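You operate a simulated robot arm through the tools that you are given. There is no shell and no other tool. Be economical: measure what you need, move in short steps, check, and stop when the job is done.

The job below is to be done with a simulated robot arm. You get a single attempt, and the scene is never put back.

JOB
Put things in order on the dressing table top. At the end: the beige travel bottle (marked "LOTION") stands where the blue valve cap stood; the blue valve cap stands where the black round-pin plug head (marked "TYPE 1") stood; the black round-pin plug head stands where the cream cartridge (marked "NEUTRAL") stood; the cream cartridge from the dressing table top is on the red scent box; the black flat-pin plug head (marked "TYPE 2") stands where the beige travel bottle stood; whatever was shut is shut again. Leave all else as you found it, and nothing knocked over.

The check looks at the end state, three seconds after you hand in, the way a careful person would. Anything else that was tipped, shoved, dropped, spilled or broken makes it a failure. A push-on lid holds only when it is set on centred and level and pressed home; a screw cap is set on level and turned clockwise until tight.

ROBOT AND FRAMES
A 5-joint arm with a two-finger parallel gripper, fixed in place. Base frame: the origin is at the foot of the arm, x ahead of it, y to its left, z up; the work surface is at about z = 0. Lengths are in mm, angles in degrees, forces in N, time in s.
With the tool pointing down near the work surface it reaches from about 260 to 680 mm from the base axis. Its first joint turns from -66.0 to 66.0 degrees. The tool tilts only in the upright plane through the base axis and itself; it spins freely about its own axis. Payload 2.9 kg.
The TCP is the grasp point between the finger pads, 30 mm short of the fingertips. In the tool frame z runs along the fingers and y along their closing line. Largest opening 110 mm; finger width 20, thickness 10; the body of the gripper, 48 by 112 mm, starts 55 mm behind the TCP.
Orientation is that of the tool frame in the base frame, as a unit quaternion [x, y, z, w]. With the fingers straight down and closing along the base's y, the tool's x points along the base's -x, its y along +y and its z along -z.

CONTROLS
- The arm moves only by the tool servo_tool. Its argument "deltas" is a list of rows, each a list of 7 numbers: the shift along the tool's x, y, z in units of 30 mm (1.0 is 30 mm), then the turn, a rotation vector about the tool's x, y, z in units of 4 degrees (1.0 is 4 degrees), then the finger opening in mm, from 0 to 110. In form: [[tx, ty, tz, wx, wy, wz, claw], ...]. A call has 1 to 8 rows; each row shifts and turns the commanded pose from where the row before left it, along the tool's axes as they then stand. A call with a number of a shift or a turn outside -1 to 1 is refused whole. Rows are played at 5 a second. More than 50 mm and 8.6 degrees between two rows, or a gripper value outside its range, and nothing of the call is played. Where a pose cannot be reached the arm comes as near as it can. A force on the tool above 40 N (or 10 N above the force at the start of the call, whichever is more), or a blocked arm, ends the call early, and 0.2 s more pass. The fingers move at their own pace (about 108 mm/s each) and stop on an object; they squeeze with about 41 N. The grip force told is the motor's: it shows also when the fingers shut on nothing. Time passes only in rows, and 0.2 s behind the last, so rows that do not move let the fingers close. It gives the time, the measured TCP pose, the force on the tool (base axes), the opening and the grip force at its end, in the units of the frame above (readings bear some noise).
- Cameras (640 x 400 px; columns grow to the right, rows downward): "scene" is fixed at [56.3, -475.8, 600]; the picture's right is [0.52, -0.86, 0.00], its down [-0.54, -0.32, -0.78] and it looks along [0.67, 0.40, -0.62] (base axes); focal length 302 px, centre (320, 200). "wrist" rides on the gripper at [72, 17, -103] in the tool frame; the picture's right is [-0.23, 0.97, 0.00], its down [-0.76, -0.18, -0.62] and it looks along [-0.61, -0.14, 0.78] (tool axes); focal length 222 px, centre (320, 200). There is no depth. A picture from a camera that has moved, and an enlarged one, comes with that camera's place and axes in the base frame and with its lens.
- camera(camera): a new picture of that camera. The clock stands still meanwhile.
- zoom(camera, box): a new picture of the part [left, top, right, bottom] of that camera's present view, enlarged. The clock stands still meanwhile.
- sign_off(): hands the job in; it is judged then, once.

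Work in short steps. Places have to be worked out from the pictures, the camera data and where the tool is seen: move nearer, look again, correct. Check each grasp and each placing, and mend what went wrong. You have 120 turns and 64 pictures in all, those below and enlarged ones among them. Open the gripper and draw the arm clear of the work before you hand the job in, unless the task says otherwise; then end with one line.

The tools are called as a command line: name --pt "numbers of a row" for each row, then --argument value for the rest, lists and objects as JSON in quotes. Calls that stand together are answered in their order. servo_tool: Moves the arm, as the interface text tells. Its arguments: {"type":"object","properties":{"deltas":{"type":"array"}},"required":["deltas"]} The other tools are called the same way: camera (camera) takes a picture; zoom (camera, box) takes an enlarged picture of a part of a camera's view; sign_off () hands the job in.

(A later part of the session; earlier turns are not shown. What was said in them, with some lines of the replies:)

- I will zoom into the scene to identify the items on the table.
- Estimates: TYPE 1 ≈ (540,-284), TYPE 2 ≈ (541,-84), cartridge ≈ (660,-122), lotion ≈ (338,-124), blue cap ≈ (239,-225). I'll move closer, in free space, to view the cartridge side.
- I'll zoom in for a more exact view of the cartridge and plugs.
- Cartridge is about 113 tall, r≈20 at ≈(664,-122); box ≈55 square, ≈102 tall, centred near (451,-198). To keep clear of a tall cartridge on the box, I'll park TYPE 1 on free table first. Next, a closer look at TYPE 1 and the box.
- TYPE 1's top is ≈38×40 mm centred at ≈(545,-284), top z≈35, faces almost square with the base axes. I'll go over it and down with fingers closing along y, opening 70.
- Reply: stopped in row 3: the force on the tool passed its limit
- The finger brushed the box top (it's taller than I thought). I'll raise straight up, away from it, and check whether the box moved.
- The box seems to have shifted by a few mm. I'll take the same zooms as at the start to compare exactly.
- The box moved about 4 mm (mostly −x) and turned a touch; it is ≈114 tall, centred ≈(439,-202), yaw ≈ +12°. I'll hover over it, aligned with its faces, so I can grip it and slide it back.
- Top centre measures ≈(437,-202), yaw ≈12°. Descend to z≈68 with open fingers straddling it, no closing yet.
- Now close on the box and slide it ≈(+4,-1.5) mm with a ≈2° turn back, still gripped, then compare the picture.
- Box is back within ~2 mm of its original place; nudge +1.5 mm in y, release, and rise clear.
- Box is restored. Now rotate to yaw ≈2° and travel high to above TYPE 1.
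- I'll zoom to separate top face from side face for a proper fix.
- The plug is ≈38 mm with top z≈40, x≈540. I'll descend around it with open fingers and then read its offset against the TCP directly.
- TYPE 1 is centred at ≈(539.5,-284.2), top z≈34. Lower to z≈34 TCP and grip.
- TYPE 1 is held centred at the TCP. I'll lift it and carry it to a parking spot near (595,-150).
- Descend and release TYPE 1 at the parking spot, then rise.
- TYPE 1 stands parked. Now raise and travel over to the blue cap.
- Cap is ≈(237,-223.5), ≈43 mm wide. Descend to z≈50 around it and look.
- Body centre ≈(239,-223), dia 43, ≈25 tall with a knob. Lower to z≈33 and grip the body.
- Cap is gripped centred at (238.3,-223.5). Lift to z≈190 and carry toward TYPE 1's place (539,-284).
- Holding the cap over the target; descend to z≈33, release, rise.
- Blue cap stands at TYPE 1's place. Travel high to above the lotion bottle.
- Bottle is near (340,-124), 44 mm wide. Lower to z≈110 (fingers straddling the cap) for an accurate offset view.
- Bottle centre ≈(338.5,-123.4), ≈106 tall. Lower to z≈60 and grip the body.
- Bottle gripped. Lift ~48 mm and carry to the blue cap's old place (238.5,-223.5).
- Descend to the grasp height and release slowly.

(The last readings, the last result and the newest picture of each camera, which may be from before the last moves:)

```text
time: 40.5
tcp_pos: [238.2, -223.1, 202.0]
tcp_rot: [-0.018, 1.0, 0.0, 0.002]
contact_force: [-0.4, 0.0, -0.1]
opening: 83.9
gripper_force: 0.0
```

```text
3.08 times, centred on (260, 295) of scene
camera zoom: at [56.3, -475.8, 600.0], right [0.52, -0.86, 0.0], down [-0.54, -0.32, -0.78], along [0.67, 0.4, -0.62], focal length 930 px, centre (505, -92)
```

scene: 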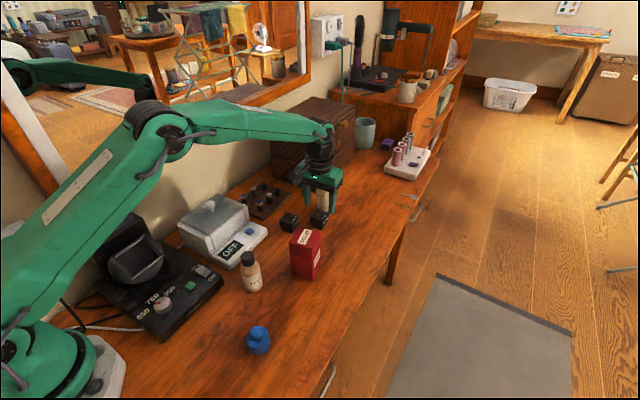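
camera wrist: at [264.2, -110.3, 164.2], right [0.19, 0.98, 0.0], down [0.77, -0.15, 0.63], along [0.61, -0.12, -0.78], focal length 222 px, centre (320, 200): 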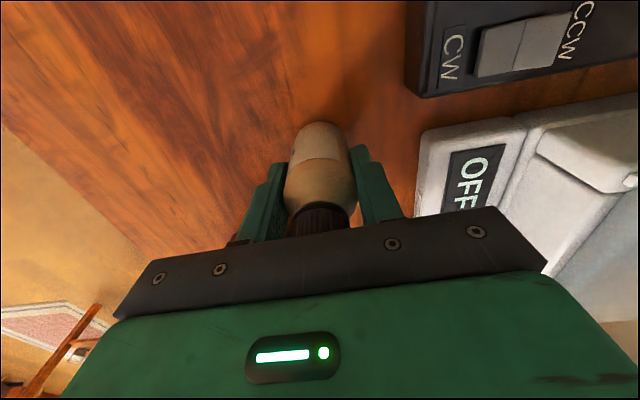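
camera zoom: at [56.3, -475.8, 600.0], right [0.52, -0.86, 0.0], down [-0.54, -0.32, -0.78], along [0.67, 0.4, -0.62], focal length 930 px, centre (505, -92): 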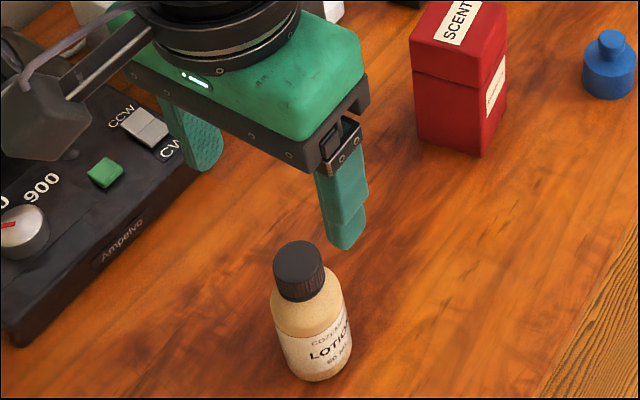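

Lotion stands where the blue cap was. Next travel to TYPE 2 (≈(540,-83), yaw ≈10°).

servo_tool --pt "-0.853 0.359 0 0 0 0 76" --pt "-0.853 0.359 0 0 0 0 76" --pt "-0.853 0.359 0 0 0 0 76" --pt "-0.853 0.359 0 0 0 0 76" --pt "-0.853 0.359 0 0 0 0 76" --pt "-0.853 0.359 0 0 0 0 76" --pt "-0.853 0.359 0 0 0 0 76" --pt "-0.853 0.359 0 0 0 0 76"

servo_tool --pt "-0.853 0.359 0 0 0 0 76" --pt "-0.853 0.359 0 0 0 0 76" --pt "-0.853 0.359 0 0 0 0 76" --pt "-0.853 0.359 0 0 0 0 76" --pt "0 0 0 0 0 -1 76" --pt "0 0 0 0 0 -1 76" --pt "0 0 1 0 0 0 76" --pt "0 0 1 0 0 0 76"

servo_tool --pt "0 0 0.9 0 0 0 76" --pt "0 0 0.9 0 0 0 76" --pt "0 0 0 0 0 0 76"

camera --camera "wrist"

```text
time: 42.3
tcp_pos: [441.1, -129.9, 204.0]
tcp_rot: [-0.017, 1.0, 0.0, 0.001]
contact_force: [0.2, -0.1, -0.6]
opening: 75.9
gripper_force: 0.0
```

```text
time: 44.1
tcp_pos: [542.4, -83.5, 140.8]
tcp_rot: [-0.086, 0.996, -0.001, 0.002]
contact_force: [0.8, 0.3, 0.6]
opening: 76.1
gripper_force: 0.1
```

```text
time: 44.9
tcp_pos: [539.7, -84.4, 88.2]
tcp_rot: [-0.087, 0.996, 0.0, 0.0]
contact_force: [-0.5, -0.2, -0.3]
opening: 76.0
gripper_force: 0.1
```

```text
24 pictures are left
camera wrist: at [465.4, -80.4, 191.5], right [0.05, 1.0, 0.0], down [0.78, -0.04, 0.63], along [0.62, -0.03, -0.78], focal length 222 px, centre (320, 200)
```

wrist: 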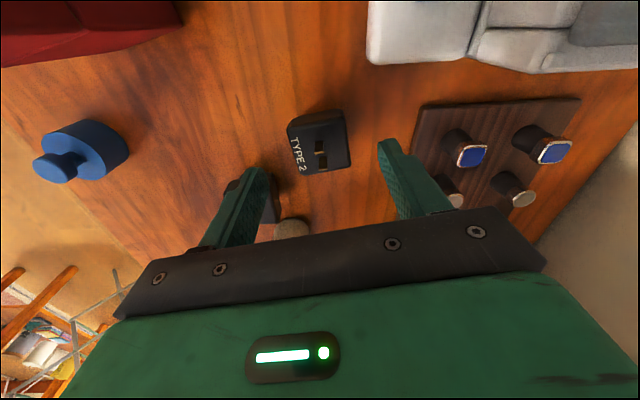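

TYPE 2 is centred under the TCP and aligned. Descend to z≈34 and grip.

servo_tool --pt "0 0 0.9 0 0 0 76" --pt "0 0 0.9 0 0 0 76" --pt "0 0 0 0 0 0 76" --pt "0 0 0 0 0 0 55" --pt "0 0 0 0 0 0 36" --pt "0 0 0 0 0 0 36"

camera --camera "wrist"

```text
time: 46.3
tcp_pos: [541.3, -84.3, 32.2]
tcp_rot: [-0.088, 0.996, 0.0, 0.001]
contact_force: [-0.4, 0.9, 0.3]
opening: 41.2
gripper_force: 41.3
```

```text
23 pictures are left
camera wrist: at [466.8, -80.4, 137.3], right [0.05, 1.0, 0.0], down [0.78, -0.04, 0.63], along [0.62, -0.03, -0.78], focal length 222 px, centre (320, 200)
```

wrist: 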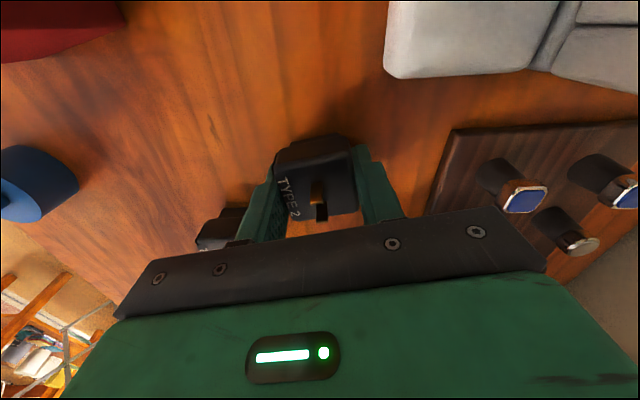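

Gripped. Lift and carry TYPE 2 to lotion's old place (339,-123.6).

servo_tool --pt "0 0 -0.8 0 0 0 36" --pt "0 0 -0.8 0 0 0 36" --pt "0 0 -0.7 0 0 0 36" --pt "0.98 -0.018 0 0 0 0 36" --pt "0.98 -0.018 0 0 0 0 36" --pt "0.98 -0.018 0 0 0 0 36" --pt "0.98 -0.018 0 0 0 0 36" --pt "0.98 -0.018 0 0 0 0 36"

servo_tool --pt "0.98 -0.018 0 0 0 0 36" --pt "0.98 -0.018 0 0 0 0 36" --pt "0 0 0.7 0 0 0 36" --pt "0 0 0 0 0 0 36"

camera --camera "wrist"

```text
time: 48.1
tcp_pos: [395.7, -110.3, 102.7]
tcp_rot: [-0.088, 0.996, 0.0, 0.001]
contact_force: [-0.3, -0.4, -0.3]
opening: 41.2
gripper_force: 40.7
```

```text
time: 49.1
tcp_pos: [340.6, -122.7, 81.0]
tcp_rot: [-0.087, 0.996, -0.001, 0.001]
contact_force: [0.2, 0.5, -0.9]
opening: 40.9
gripper_force: 41.2
```

```text
22 pictures are left
camera wrist: at [265.5, -119.0, 185.6], right [0.05, 1.0, 0.0], down [0.78, -0.04, 0.63], along [0.62, -0.03, -0.78], focal length 222 px, centre (320, 200)
```

wrist: 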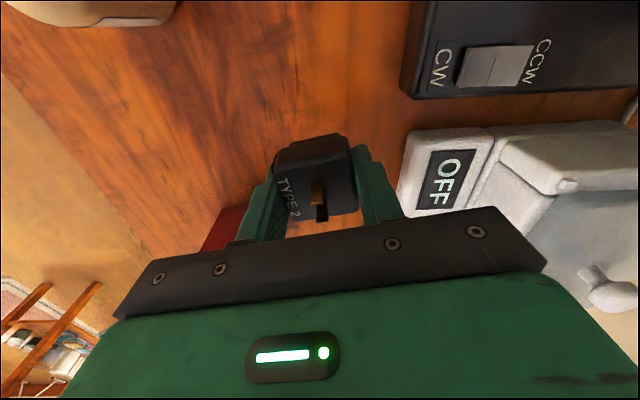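

Lower to z≈33, release, rise.

servo_tool --pt "0.03 -0.03 0.8 0 0 0 36" --pt "0 0 0.6 0 0 0 36" --pt "0 0 0.19 0 0 0 36" --pt "0 0 0 0 0 0 36" --pt "0 0 0 0 0 0 36"

servo_tool --pt "0 0 0 0 0 0 48" --pt "0 0 0 0 0 0 66" --pt "0 0 -0.6 0 0 0 66" --pt "0 0 -1 0 0 0 66" --pt "0 0 -1 0 0 0 66" --pt "0 0 -1 0 0 0 66" --pt "0 0 -1 0 0 0 66" --pt "0 0 -1 0 0 0 66"

camera --camera "wrist"

```text
time: 50.3
tcp_pos: [338.9, -122.5, 34.9]
tcp_rot: [-0.087, 0.996, 0.0, 0.001]
contact_force: [-0.1, 1.0, -0.6]
opening: 41.3
gripper_force: 40.3
```

```text
time: 52.1
tcp_pos: [337.9, -122.5, 202.6]
tcp_rot: [-0.087, 0.996, -0.001, 0.001]
contact_force: [0.1, 0.6, 0.1]
opening: 66.2
gripper_force: 0.1
```

```text
21 pictures are left
camera wrist: at [263.2, -119.7, 306.8], right [0.06, 1.0, 0.0], down [0.78, -0.04, 0.62], along [0.62, -0.03, -0.78], focal length 222 px, centre (320, 200)
```

wrist: 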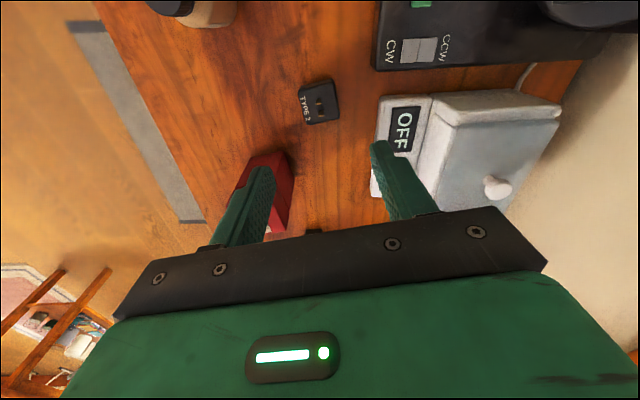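

TYPE 2 is placed. Travel toward the cartridge at height.

servo_tool --pt "-0.892 -0.158 0 0 0 0 84" --pt "-0.892 -0.158 0 0 0 0 84" --pt "-0.892 -0.158 0 0 0 0 84" --pt "-0.892 -0.158 0 0 0 0 84" --pt "-0.892 -0.158 0 0 0 0 84" --pt "-0.892 -0.158 0 0 0 0 84" --pt "-0.892 -0.158 0 0 0 0 84" --pt "-0.892 -0.158 0 0 0 0 84"

servo_tool --pt "-0.892 -0.158 0 0 0 0 84" --pt "-0.892 -0.158 0 0 0 0 84" --pt "-0.892 -0.158 0 0 0 0 84" --pt "-0.5 -0.08 0 0 0 0 84" --pt "0 0 0.6 0 0 0 84" --pt "0 0 0.6 0 0 0 84" --pt "0 0 0 0 0 0 84"

camera --camera "wrist"

```text
time: 53.9
tcp_pos: [557.1, -124.2, 202.8]
tcp_rot: [-0.087, 0.996, -0.001, 0.001]
contact_force: [0.6, 0.0, 0.8]
opening: 83.9
gripper_force: 0.1
```

```text
time: 55.5
tcp_pos: [645.3, -122.3, 165.0]
tcp_rot: [-0.087, 0.996, 0.0, 0.001]
contact_force: [0.4, -0.3, 0.0]
opening: 84.3
gripper_force: 0.0
out of reach, approached as far as the arm can: row 4
```

```text
20 pictures are left
camera wrist: at [570.3, -118.3, 268.9], right [0.05, 1.0, 0.0], down [0.78, -0.04, 0.63], along [0.62, -0.03, -0.78], focal length 222 px, centre (320, 200)
```

wrist: 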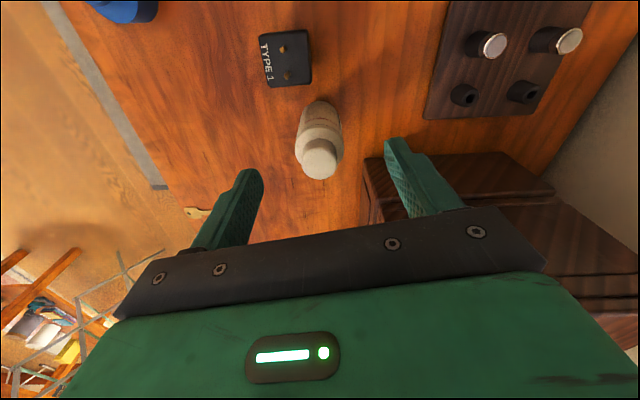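

The cartridge is ≈(661,-122). Descend to z≈120 with fingers straddling the neck and move +15 mm in x.

servo_tool --pt "0 0 0.6 0 0 0 84" --pt "-0.25 -0.043 0.6 0 0 0 84" --pt "-0.24 -0.043 0.3 0 0 0 84" --pt "0 0 0 0 0 0 84"

camera --camera "wrist"

```text
time: 56.5
tcp_pos: [661.6, -121.3, 119.8]
tcp_rot: [-0.086, 0.996, -0.001, 0.001]
contact_force: [0.2, 0.1, 0.0]
opening: 83.9
gripper_force: 0.1
```

```text
19 pictures are left
camera wrist: at [586.2, -117.5, 224.8], right [0.05, 1.0, 0.0], down [0.78, -0.04, 0.63], along [0.62, -0.03, -0.78], focal length 222 px, centre (320, 200)
```

wrist: 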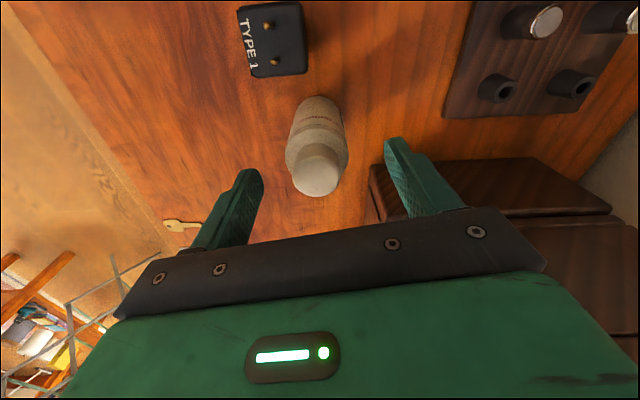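

Centre reads ≈(660,-122.8). Descend to z≈65 and grip the body.

servo_tool --pt "0.05 -0.05 0.6 0 0 0 84" --pt "0 0 0.6 0 0 0 84" --pt "0 0 0.6 0 0 0 84" --pt "0 0 0 0 0 0 84" --pt "0 0 0 0 0 0 60" --pt "0 0 0 0 0 0 36" --pt "0 0 0 0 0 0 36"

camera --camera "wrist"

zoom --camera "scene" --box '[270, 150, 390, 250]'

```text
time: 58.1
tcp_pos: [658.7, -123.7, 65.4]
tcp_rot: [-0.087, 0.996, -0.001, 0.001]
contact_force: [0.5, 0.2, 0.7]
opening: 43.1
gripper_force: 40.9
```

```text
18 pictures are left
camera wrist: at [584.9, -120.4, 169.6], right [0.05, 1.0, 0.0], down [0.78, -0.04, 0.63], along [0.62, -0.03, -0.78], focal length 222 px, centre (320, 200)
```

wrist: 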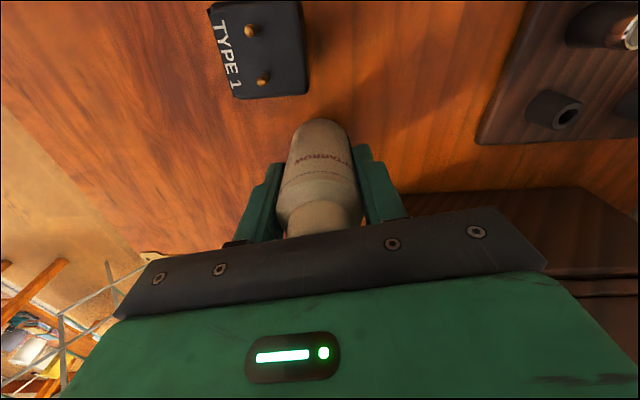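

```text
4.00 times, centred on (330, 200) of scene
camera zoom: at [56.3, -475.8, 600.0], right [0.52, -0.86, 0.0], down [-0.54, -0.32, -0.78], along [0.67, 0.4, -0.62], focal length 1210 px, centre (280, 200)
```

zoom: 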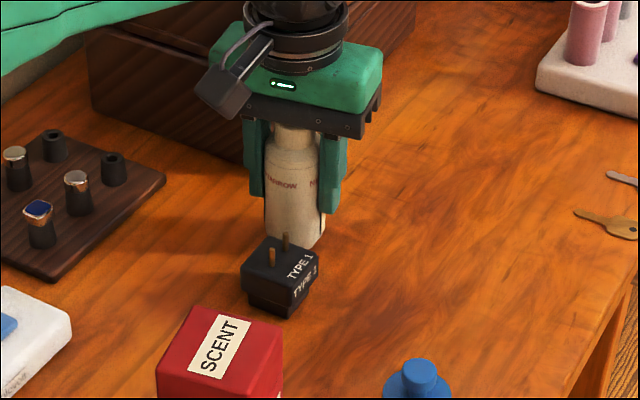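

Cartridge is gripped. Lift straight up 60 mm first, then travel back and up over the box.

servo_tool --pt "0 0 -0.5 0 0 0 36" --pt "0 0 -0.8 0 0 0 36" --pt "0 0 -0.75 0 0 0 36" --pt "0 0 0 0 0 0 36"

servo_tool --pt "0.953 -0.17 -0.8 0 0 0 36" --pt "0.953 -0.17 -0.8 0 0 0 36" --pt "0.953 -0.17 -0.8 0 0 0 36" --pt "0.953 -0.17 -0.8 0 0 0 36" --pt "0.953 -0.17 0 0 0 0 36" --pt "0.953 -0.17 0 0 0 0 36" --pt "0.953 -0.17 0 0 0 0 36" --pt "0.953 -0.17 0 0 0 0 36"

camera --camera "wrist"

zoom --camera "scene" --box '[220, 140, 400, 290]'

```text
time: 59.1
tcp_pos: [659.3, -121.7, 128.5]
tcp_rot: [-0.087, 0.996, 0.0, 0.002]
contact_force: [-0.6, 0.3, -0.9]
opening: 42.9
gripper_force: 41.7
```

```text
time: 60.9
tcp_pos: [441.4, -202.5, 223.1]
tcp_rot: [-0.087, 0.996, 0.0, 0.001]
contact_force: [0.8, 0.0, -1.2]
opening: 43.3
gripper_force: 41.3
```

```text
16 pictures are left
camera wrist: at [366.3, -198.4, 325.9], right [0.05, 1.0, 0.0], down [0.78, -0.04, 0.63], along [0.62, -0.03, -0.78], focal length 222 px, centre (320, 200)
```

wrist: 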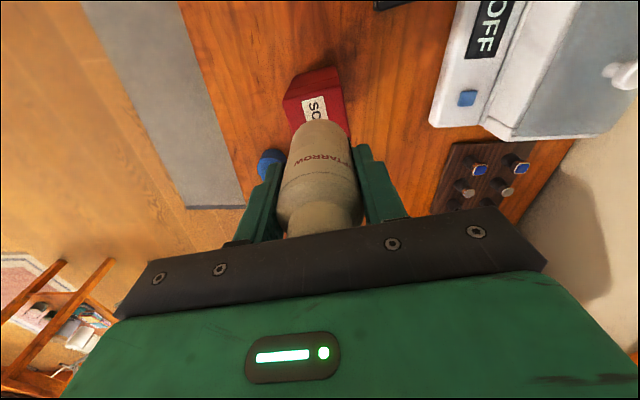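

```text
2.67 times, centred on (310, 215) of scene
camera zoom: at [56.3, -475.8, 600.0], right [0.52, -0.86, 0.0], down [-0.54, -0.32, -0.78], along [0.67, 0.4, -0.62], focal length 806 px, centre (347, 160)
```

zoom: 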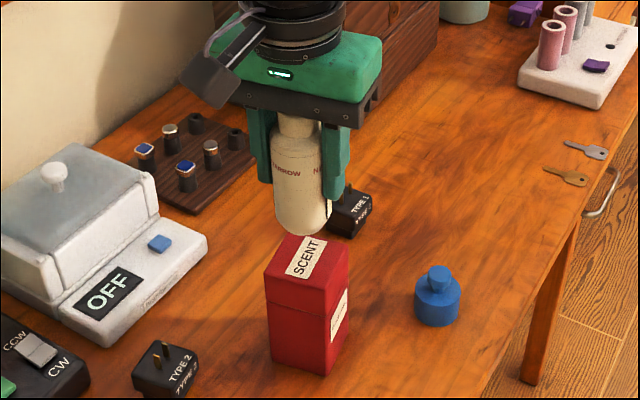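

Box top centre ≈(440.6,-203); cartridge centre ≈(443,-202.3). Shift −2.5 mm in x and lower to just above the lid.

servo_tool --pt "0.086 -0.01 0.5 0 0 0 36" --pt "0 0 0.5 0 0 0 36" --pt "0 0 0.3 0 0 0 36" --pt "0 0 0 0 0 0 36"

zoom --camera "scene" --box '[260, 170, 350, 290]'

zoom --camera "wrist" --box '[260, 60, 380, 160]'

```text
time: 61.9
tcp_pos: [439.4, -202.9, 183.0]
tcp_rot: [-0.088, 0.996, -0.001, 0.0]
contact_force: [0.1, -0.5, -1.2]
opening: 43.2
gripper_force: 41.1
```

```text
3.33 times, centred on (305, 230) of scene
camera zoom: at [56.3, -475.8, 600.0], right [0.52, -0.86, 0.0], down [-0.54, -0.32, -0.78], along [0.67, 0.4, -0.62], focal length 1008 px, centre (370, 100)
```

zoom: 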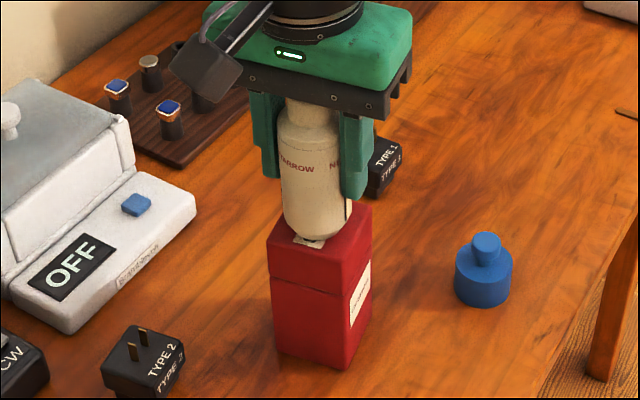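

```text
4.00 times, centred on (320, 110) of wrist
camera zoom: at [363.9, -199.6, 287.4], right [0.05, 1.0, 0.0], down [0.78, -0.04, 0.62], along [0.62, -0.03, -0.78], focal length 888 px, centre (320, 560)
```

zoom: 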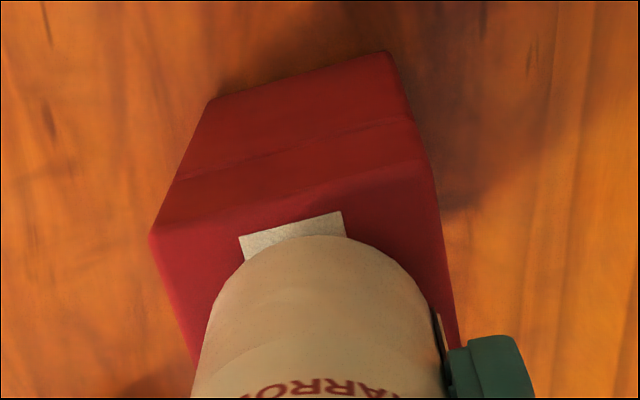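

Cartridge is centred on the lid with ≈3 mm gap. Ease down.

servo_tool --pt "0 0 0.05 0 0 0 36" --pt "0 0 0.05 0 0 0 36" --pt "0 0 0 0 0 0 36"

zoom --camera "scene" --box '[275, 210, 335, 260]'

```text
time: 62.7
tcp_pos: [438.8, -203.7, 181.8]
tcp_rot: [-0.086, 0.996, -0.001, 0.002]
contact_force: [-2.9, 2.5, 10.3]
opening: 43.1
gripper_force: 40.2
```

```text
8.00 times, centred on (305, 235) of scene
camera zoom: at [56.2, -475.8, 600.0], right [0.52, -0.86, 0.0], down [-0.54, -0.32, -0.78], along [0.67, 0.4, -0.62], focal length 2419 px, centre (440, -80)
```

zoom: 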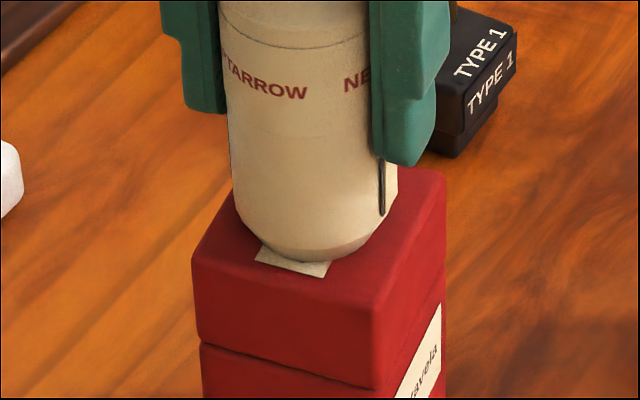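

Contact made (10 N). Relax slightly, open, and rise.

servo_tool --pt "0 0 -0.03 0 0 0 36" --pt "0 0 0 0 0 0 48" --pt "0 0 0 0 0 0 76" --pt "0 0 0 0 0 0 76" --pt "0 0 -0.5 0 0 0 76" --pt "0 0 -0.9 0 0 0 76" --pt "0 0 -0.9 0 0 0 76" --pt "0 0 -0.9 0 0 0 76"

zoom --camera "scene" --box '[220, 140, 400, 290]'

```text
time: 64.5
tcp_pos: [436.6, -201.0, 277.0]
tcp_rot: [-0.087, 0.996, -0.001, 0.001]
contact_force: [-0.5, 0.1, -0.2]
opening: 76.2
gripper_force: 0.1
```

```text
2.67 times, centred on (310, 215) of scene
camera zoom: at [56.3, -475.8, 600.0], right [0.52, -0.86, 0.0], down [-0.54, -0.32, -0.78], along [0.67, 0.4, -0.62], focal length 806 px, centre (347, 160)
```

zoom: 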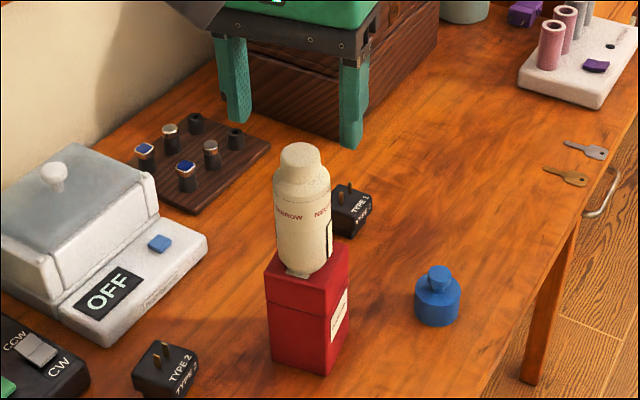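

Cartridge stands on the box. Now rotate back to yaw ≈2° and go above parked TYPE 1.

servo_tool --pt "0 0 0 0 0 1 76" --pt "0 0 0 0 0 1 76" --pt "-0.882 0.253 0 0 0 0 76" --pt "-0.882 0.253 0 0 0 0 76" --pt "-0.882 0.253 0 0 0 0 76" --pt "-0.882 0.253 0 0 0 0 76" --pt "-0.882 0.253 0 0 0 0 76" --pt "-0.882 0.253 0 0 0 0 76"

servo_tool --pt "0 0 0.9 0 0 0 76" --pt "0 0 0.9 0 0 0 76" --pt "0 0 0.9 0 0 0 76" --pt "0 0 0.9 0 0 0 76" --pt "0 0 0.9 0 0 0 76" --pt "0 0 0.9 0 0 0 76" --pt "0 0 0 0 0 0 76"

camera --camera "wrist"

```text
time: 66.3
tcp_pos: [595.0, -152.5, 277.5]
tcp_rot: [-0.018, 1.0, -0.001, 0.002]
contact_force: [0.0, -0.2, 1.1]
opening: 76.0
gripper_force: 0.1
```

```text
time: 67.9
tcp_pos: [595.2, -152.9, 118.4]
tcp_rot: [-0.018, 1.0, 0.0, 0.002]
contact_force: [0.5, 0.5, -0.1]
opening: 76.1
gripper_force: 0.0
```

```text
10 pictures are left
camera wrist: at [522.1, -138.7, 222.4], right [0.19, 0.98, 0.0], down [0.77, -0.15, 0.63], along [0.61, -0.12, -0.78], focal length 222 px, centre (320, 200)
```

wrist: 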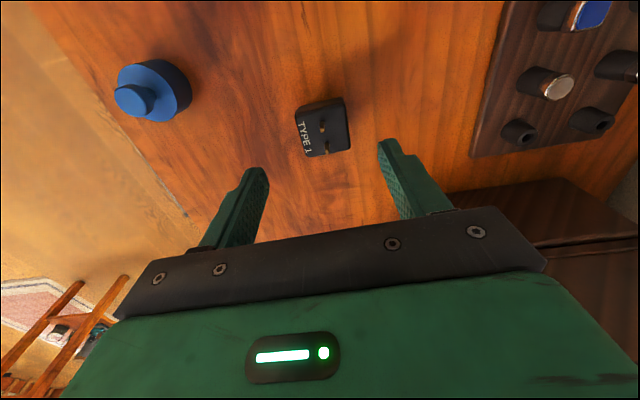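

TYPE 1 at ≈(594,-150). Adjust, descend and grip.

servo_tool --pt "0.03 0.08 0.9 0 0 0 76" --pt "0 0 0.9 0 0 0 76" --pt "0 0 0.9 0 0 0 76" --pt "0 0 0.13 0 0 0 76" --pt "0 0 0 0 0 0 55" --pt "0 0 0 0 0 0 36" --pt "0 0 0 0 0 0 36"

zoom --camera "wrist" --box '[240, 110, 400, 230]'

```text
time: 69.5
tcp_pos: [593.4, -151.0, 32.1]
tcp_rot: [-0.018, 1.0, 0.0, 0.001]
contact_force: [0.1, -0.3, -0.2]
opening: 41.1
gripper_force: 40.7
```

```text
3.33 times, centred on (320, 170) of wrist
camera zoom: at [520.2, -136.7, 135.4], right [0.19, 0.98, 0.0], down [0.77, -0.15, 0.63], along [0.61, -0.12, -0.78], focal length 740 px, centre (320, 300)
```

zoom: 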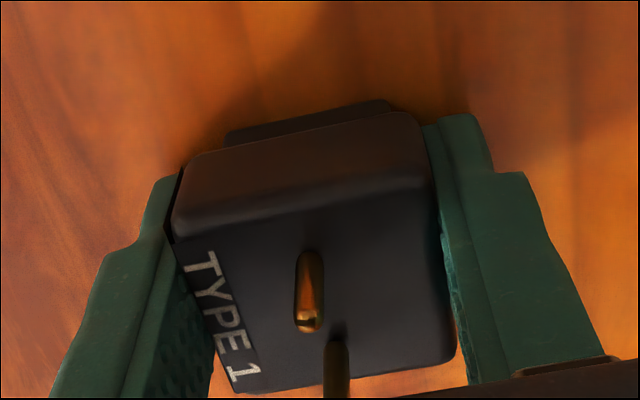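

Gripped, plug centre ≈+1.5 mm in x of the TCP. Lift 36 mm, carry to the cartridge's place (TCP ≈(660,-123)) and check reach.

servo_tool --pt "0 0 -0.6 0 0 0 36" --pt "0 0 -0.6 0 0 0 36" --pt "-0.75 0.286 0 0 0 0 36" --pt "-0.75 0.286 0 0 0 0 36" --pt "-0.75 0.286 0 0 0 0 36" --pt "0 0 0 0 0 0 36" --pt "0 0 0 0 0 0 36"

```text
time: 71.1
tcp_pos: [659.9, -124.1, 67.7]
tcp_rot: [-0.017, 1.0, 0.0, 0.0]
contact_force: [-0.5, 0.5, -0.3]
opening: 41.4
gripper_force: 40.9
```

On target; lower to the table (z≈32.5).

servo_tool --pt "0 0.03 0.6 0 0 0 36" --pt "0 0 0.4 0 0 0 36" --pt "0 0 0.16 0 0 0 36" --pt "0 0 0 0 0 0 36" --pt "0 0 0 0 0 0 36"

zoom --camera "scene" --box '[270, 150, 390, 250]'

```text
time: 72.3
tcp_pos: [660.6, -122.0, 32.6]
tcp_rot: [-0.017, 1.0, 0.0, 0.001]
contact_force: [0.3, 0.1, -0.7]
opening: 40.8
gripper_force: 40.6
```

```text
4.00 times, centred on (330, 200) of scene
camera zoom: at [56.3, -475.8, 600.0], right [0.52, -0.86, 0.0], down [-0.54, -0.32, -0.78], along [0.67, 0.4, -0.62], focal length 1210 px, centre (280, 200)
```

zoom: 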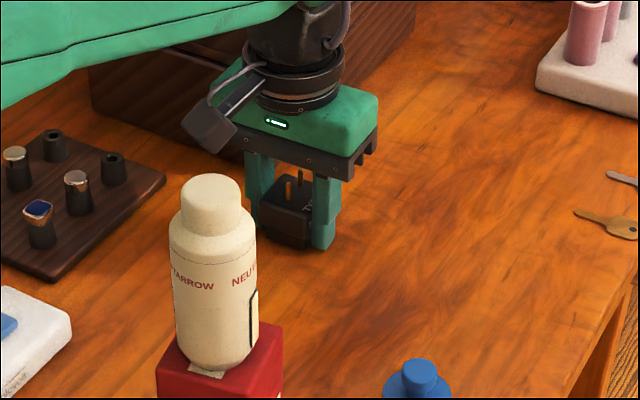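

Release and rise, then retreat inward and up, clear of the cartridge on the box.

servo_tool --pt "0 0 0 0 0 0 48" --pt "0 0 0 0 0 0 66" --pt "0 0 0 0 0 0 66" --pt "0 0 -0.6 0 0 0 66" --pt "0 0 -0.9 0 0 0 66" --pt "0 0 -0.9 0 0 0 66"

servo_tool --pt "0.6 0.3 -0.9 0 0 0 80" --pt "0.6 0.3 -0.9 0 0 0 80" --pt "0.6 0.3 -0.9 0 0 0 80" --pt "0.6 0.3 -0.9 0 0 0 80" --pt "0.6 0.3 -0.9 0 0 0 80" --pt "0.6 0.3 -0.9 0 0 0 80" --pt "0.6 0 -0.9 0 0 0 80"

camera --camera "scene"

zoom --camera "scene" --box '[210, 160, 400, 370]'

camera --camera "wrist"

```text
time: 73.7
tcp_pos: [661.1, -123.4, 105.5]
tcp_rot: [-0.018, 1.0, 0.0, 0.001]
contact_force: [-0.1, 0.1, 0.1]
opening: 65.9
gripper_force: 0.1
```

```text
time: 75.3
tcp_pos: [533.2, -71.6, 293.0]
tcp_rot: [-0.018, 1.0, 0.0, 0.001]
contact_force: [0.2, 0.3, -0.6]
opening: 80.2
gripper_force: 0.0
```

```text
7 pictures are left
```

scene: 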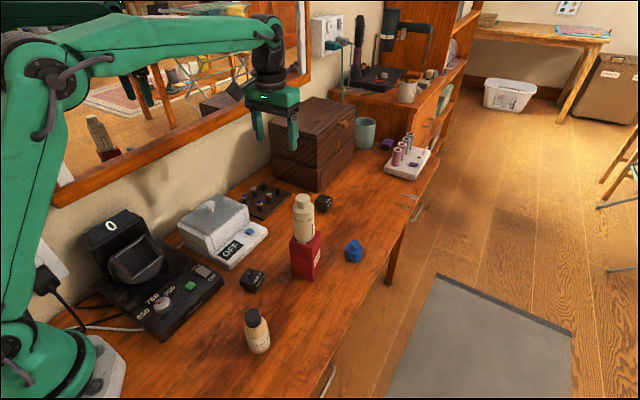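

```text
1.90 times, centred on (305, 265) of scene
camera zoom: at [56.3, -475.8, 600.0], right [0.52, -0.86, 0.0], down [-0.54, -0.32, -0.78], along [0.67, 0.4, -0.62], focal length 576 px, centre (349, 76)
```

zoom: 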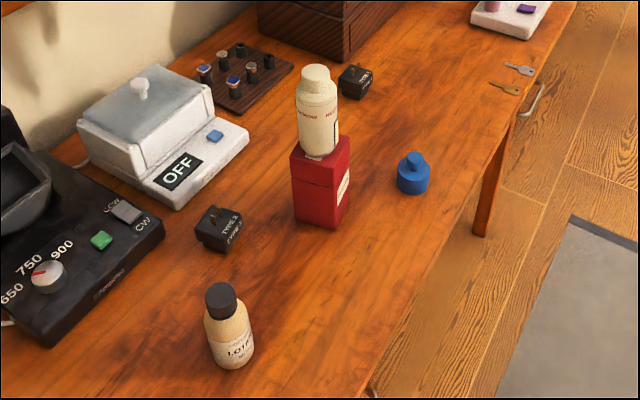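

```text
5 pictures are left
camera wrist: at [459.7, -57.6, 397.1], right [0.19, 0.98, 0.0], down [0.77, -0.15, 0.62], along [0.61, -0.12, -0.78], focal length 222 px, centre (320, 200)
```

wrist: 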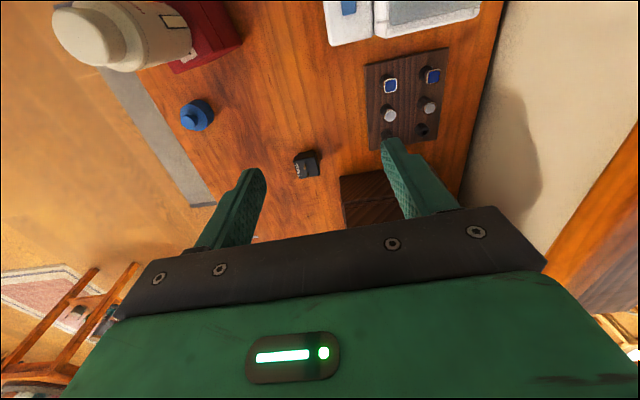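

Everything stands upright in its required place, the gripper is open and the arm is clear, so I hand in.

sign_off

```text
The job is handed in.
```

I put all five items where the job asked and handed it in. I knocked the red scent box about 4 mm early on and slid it back to within about 2 mm; nothing fell over, and nothing was opened.
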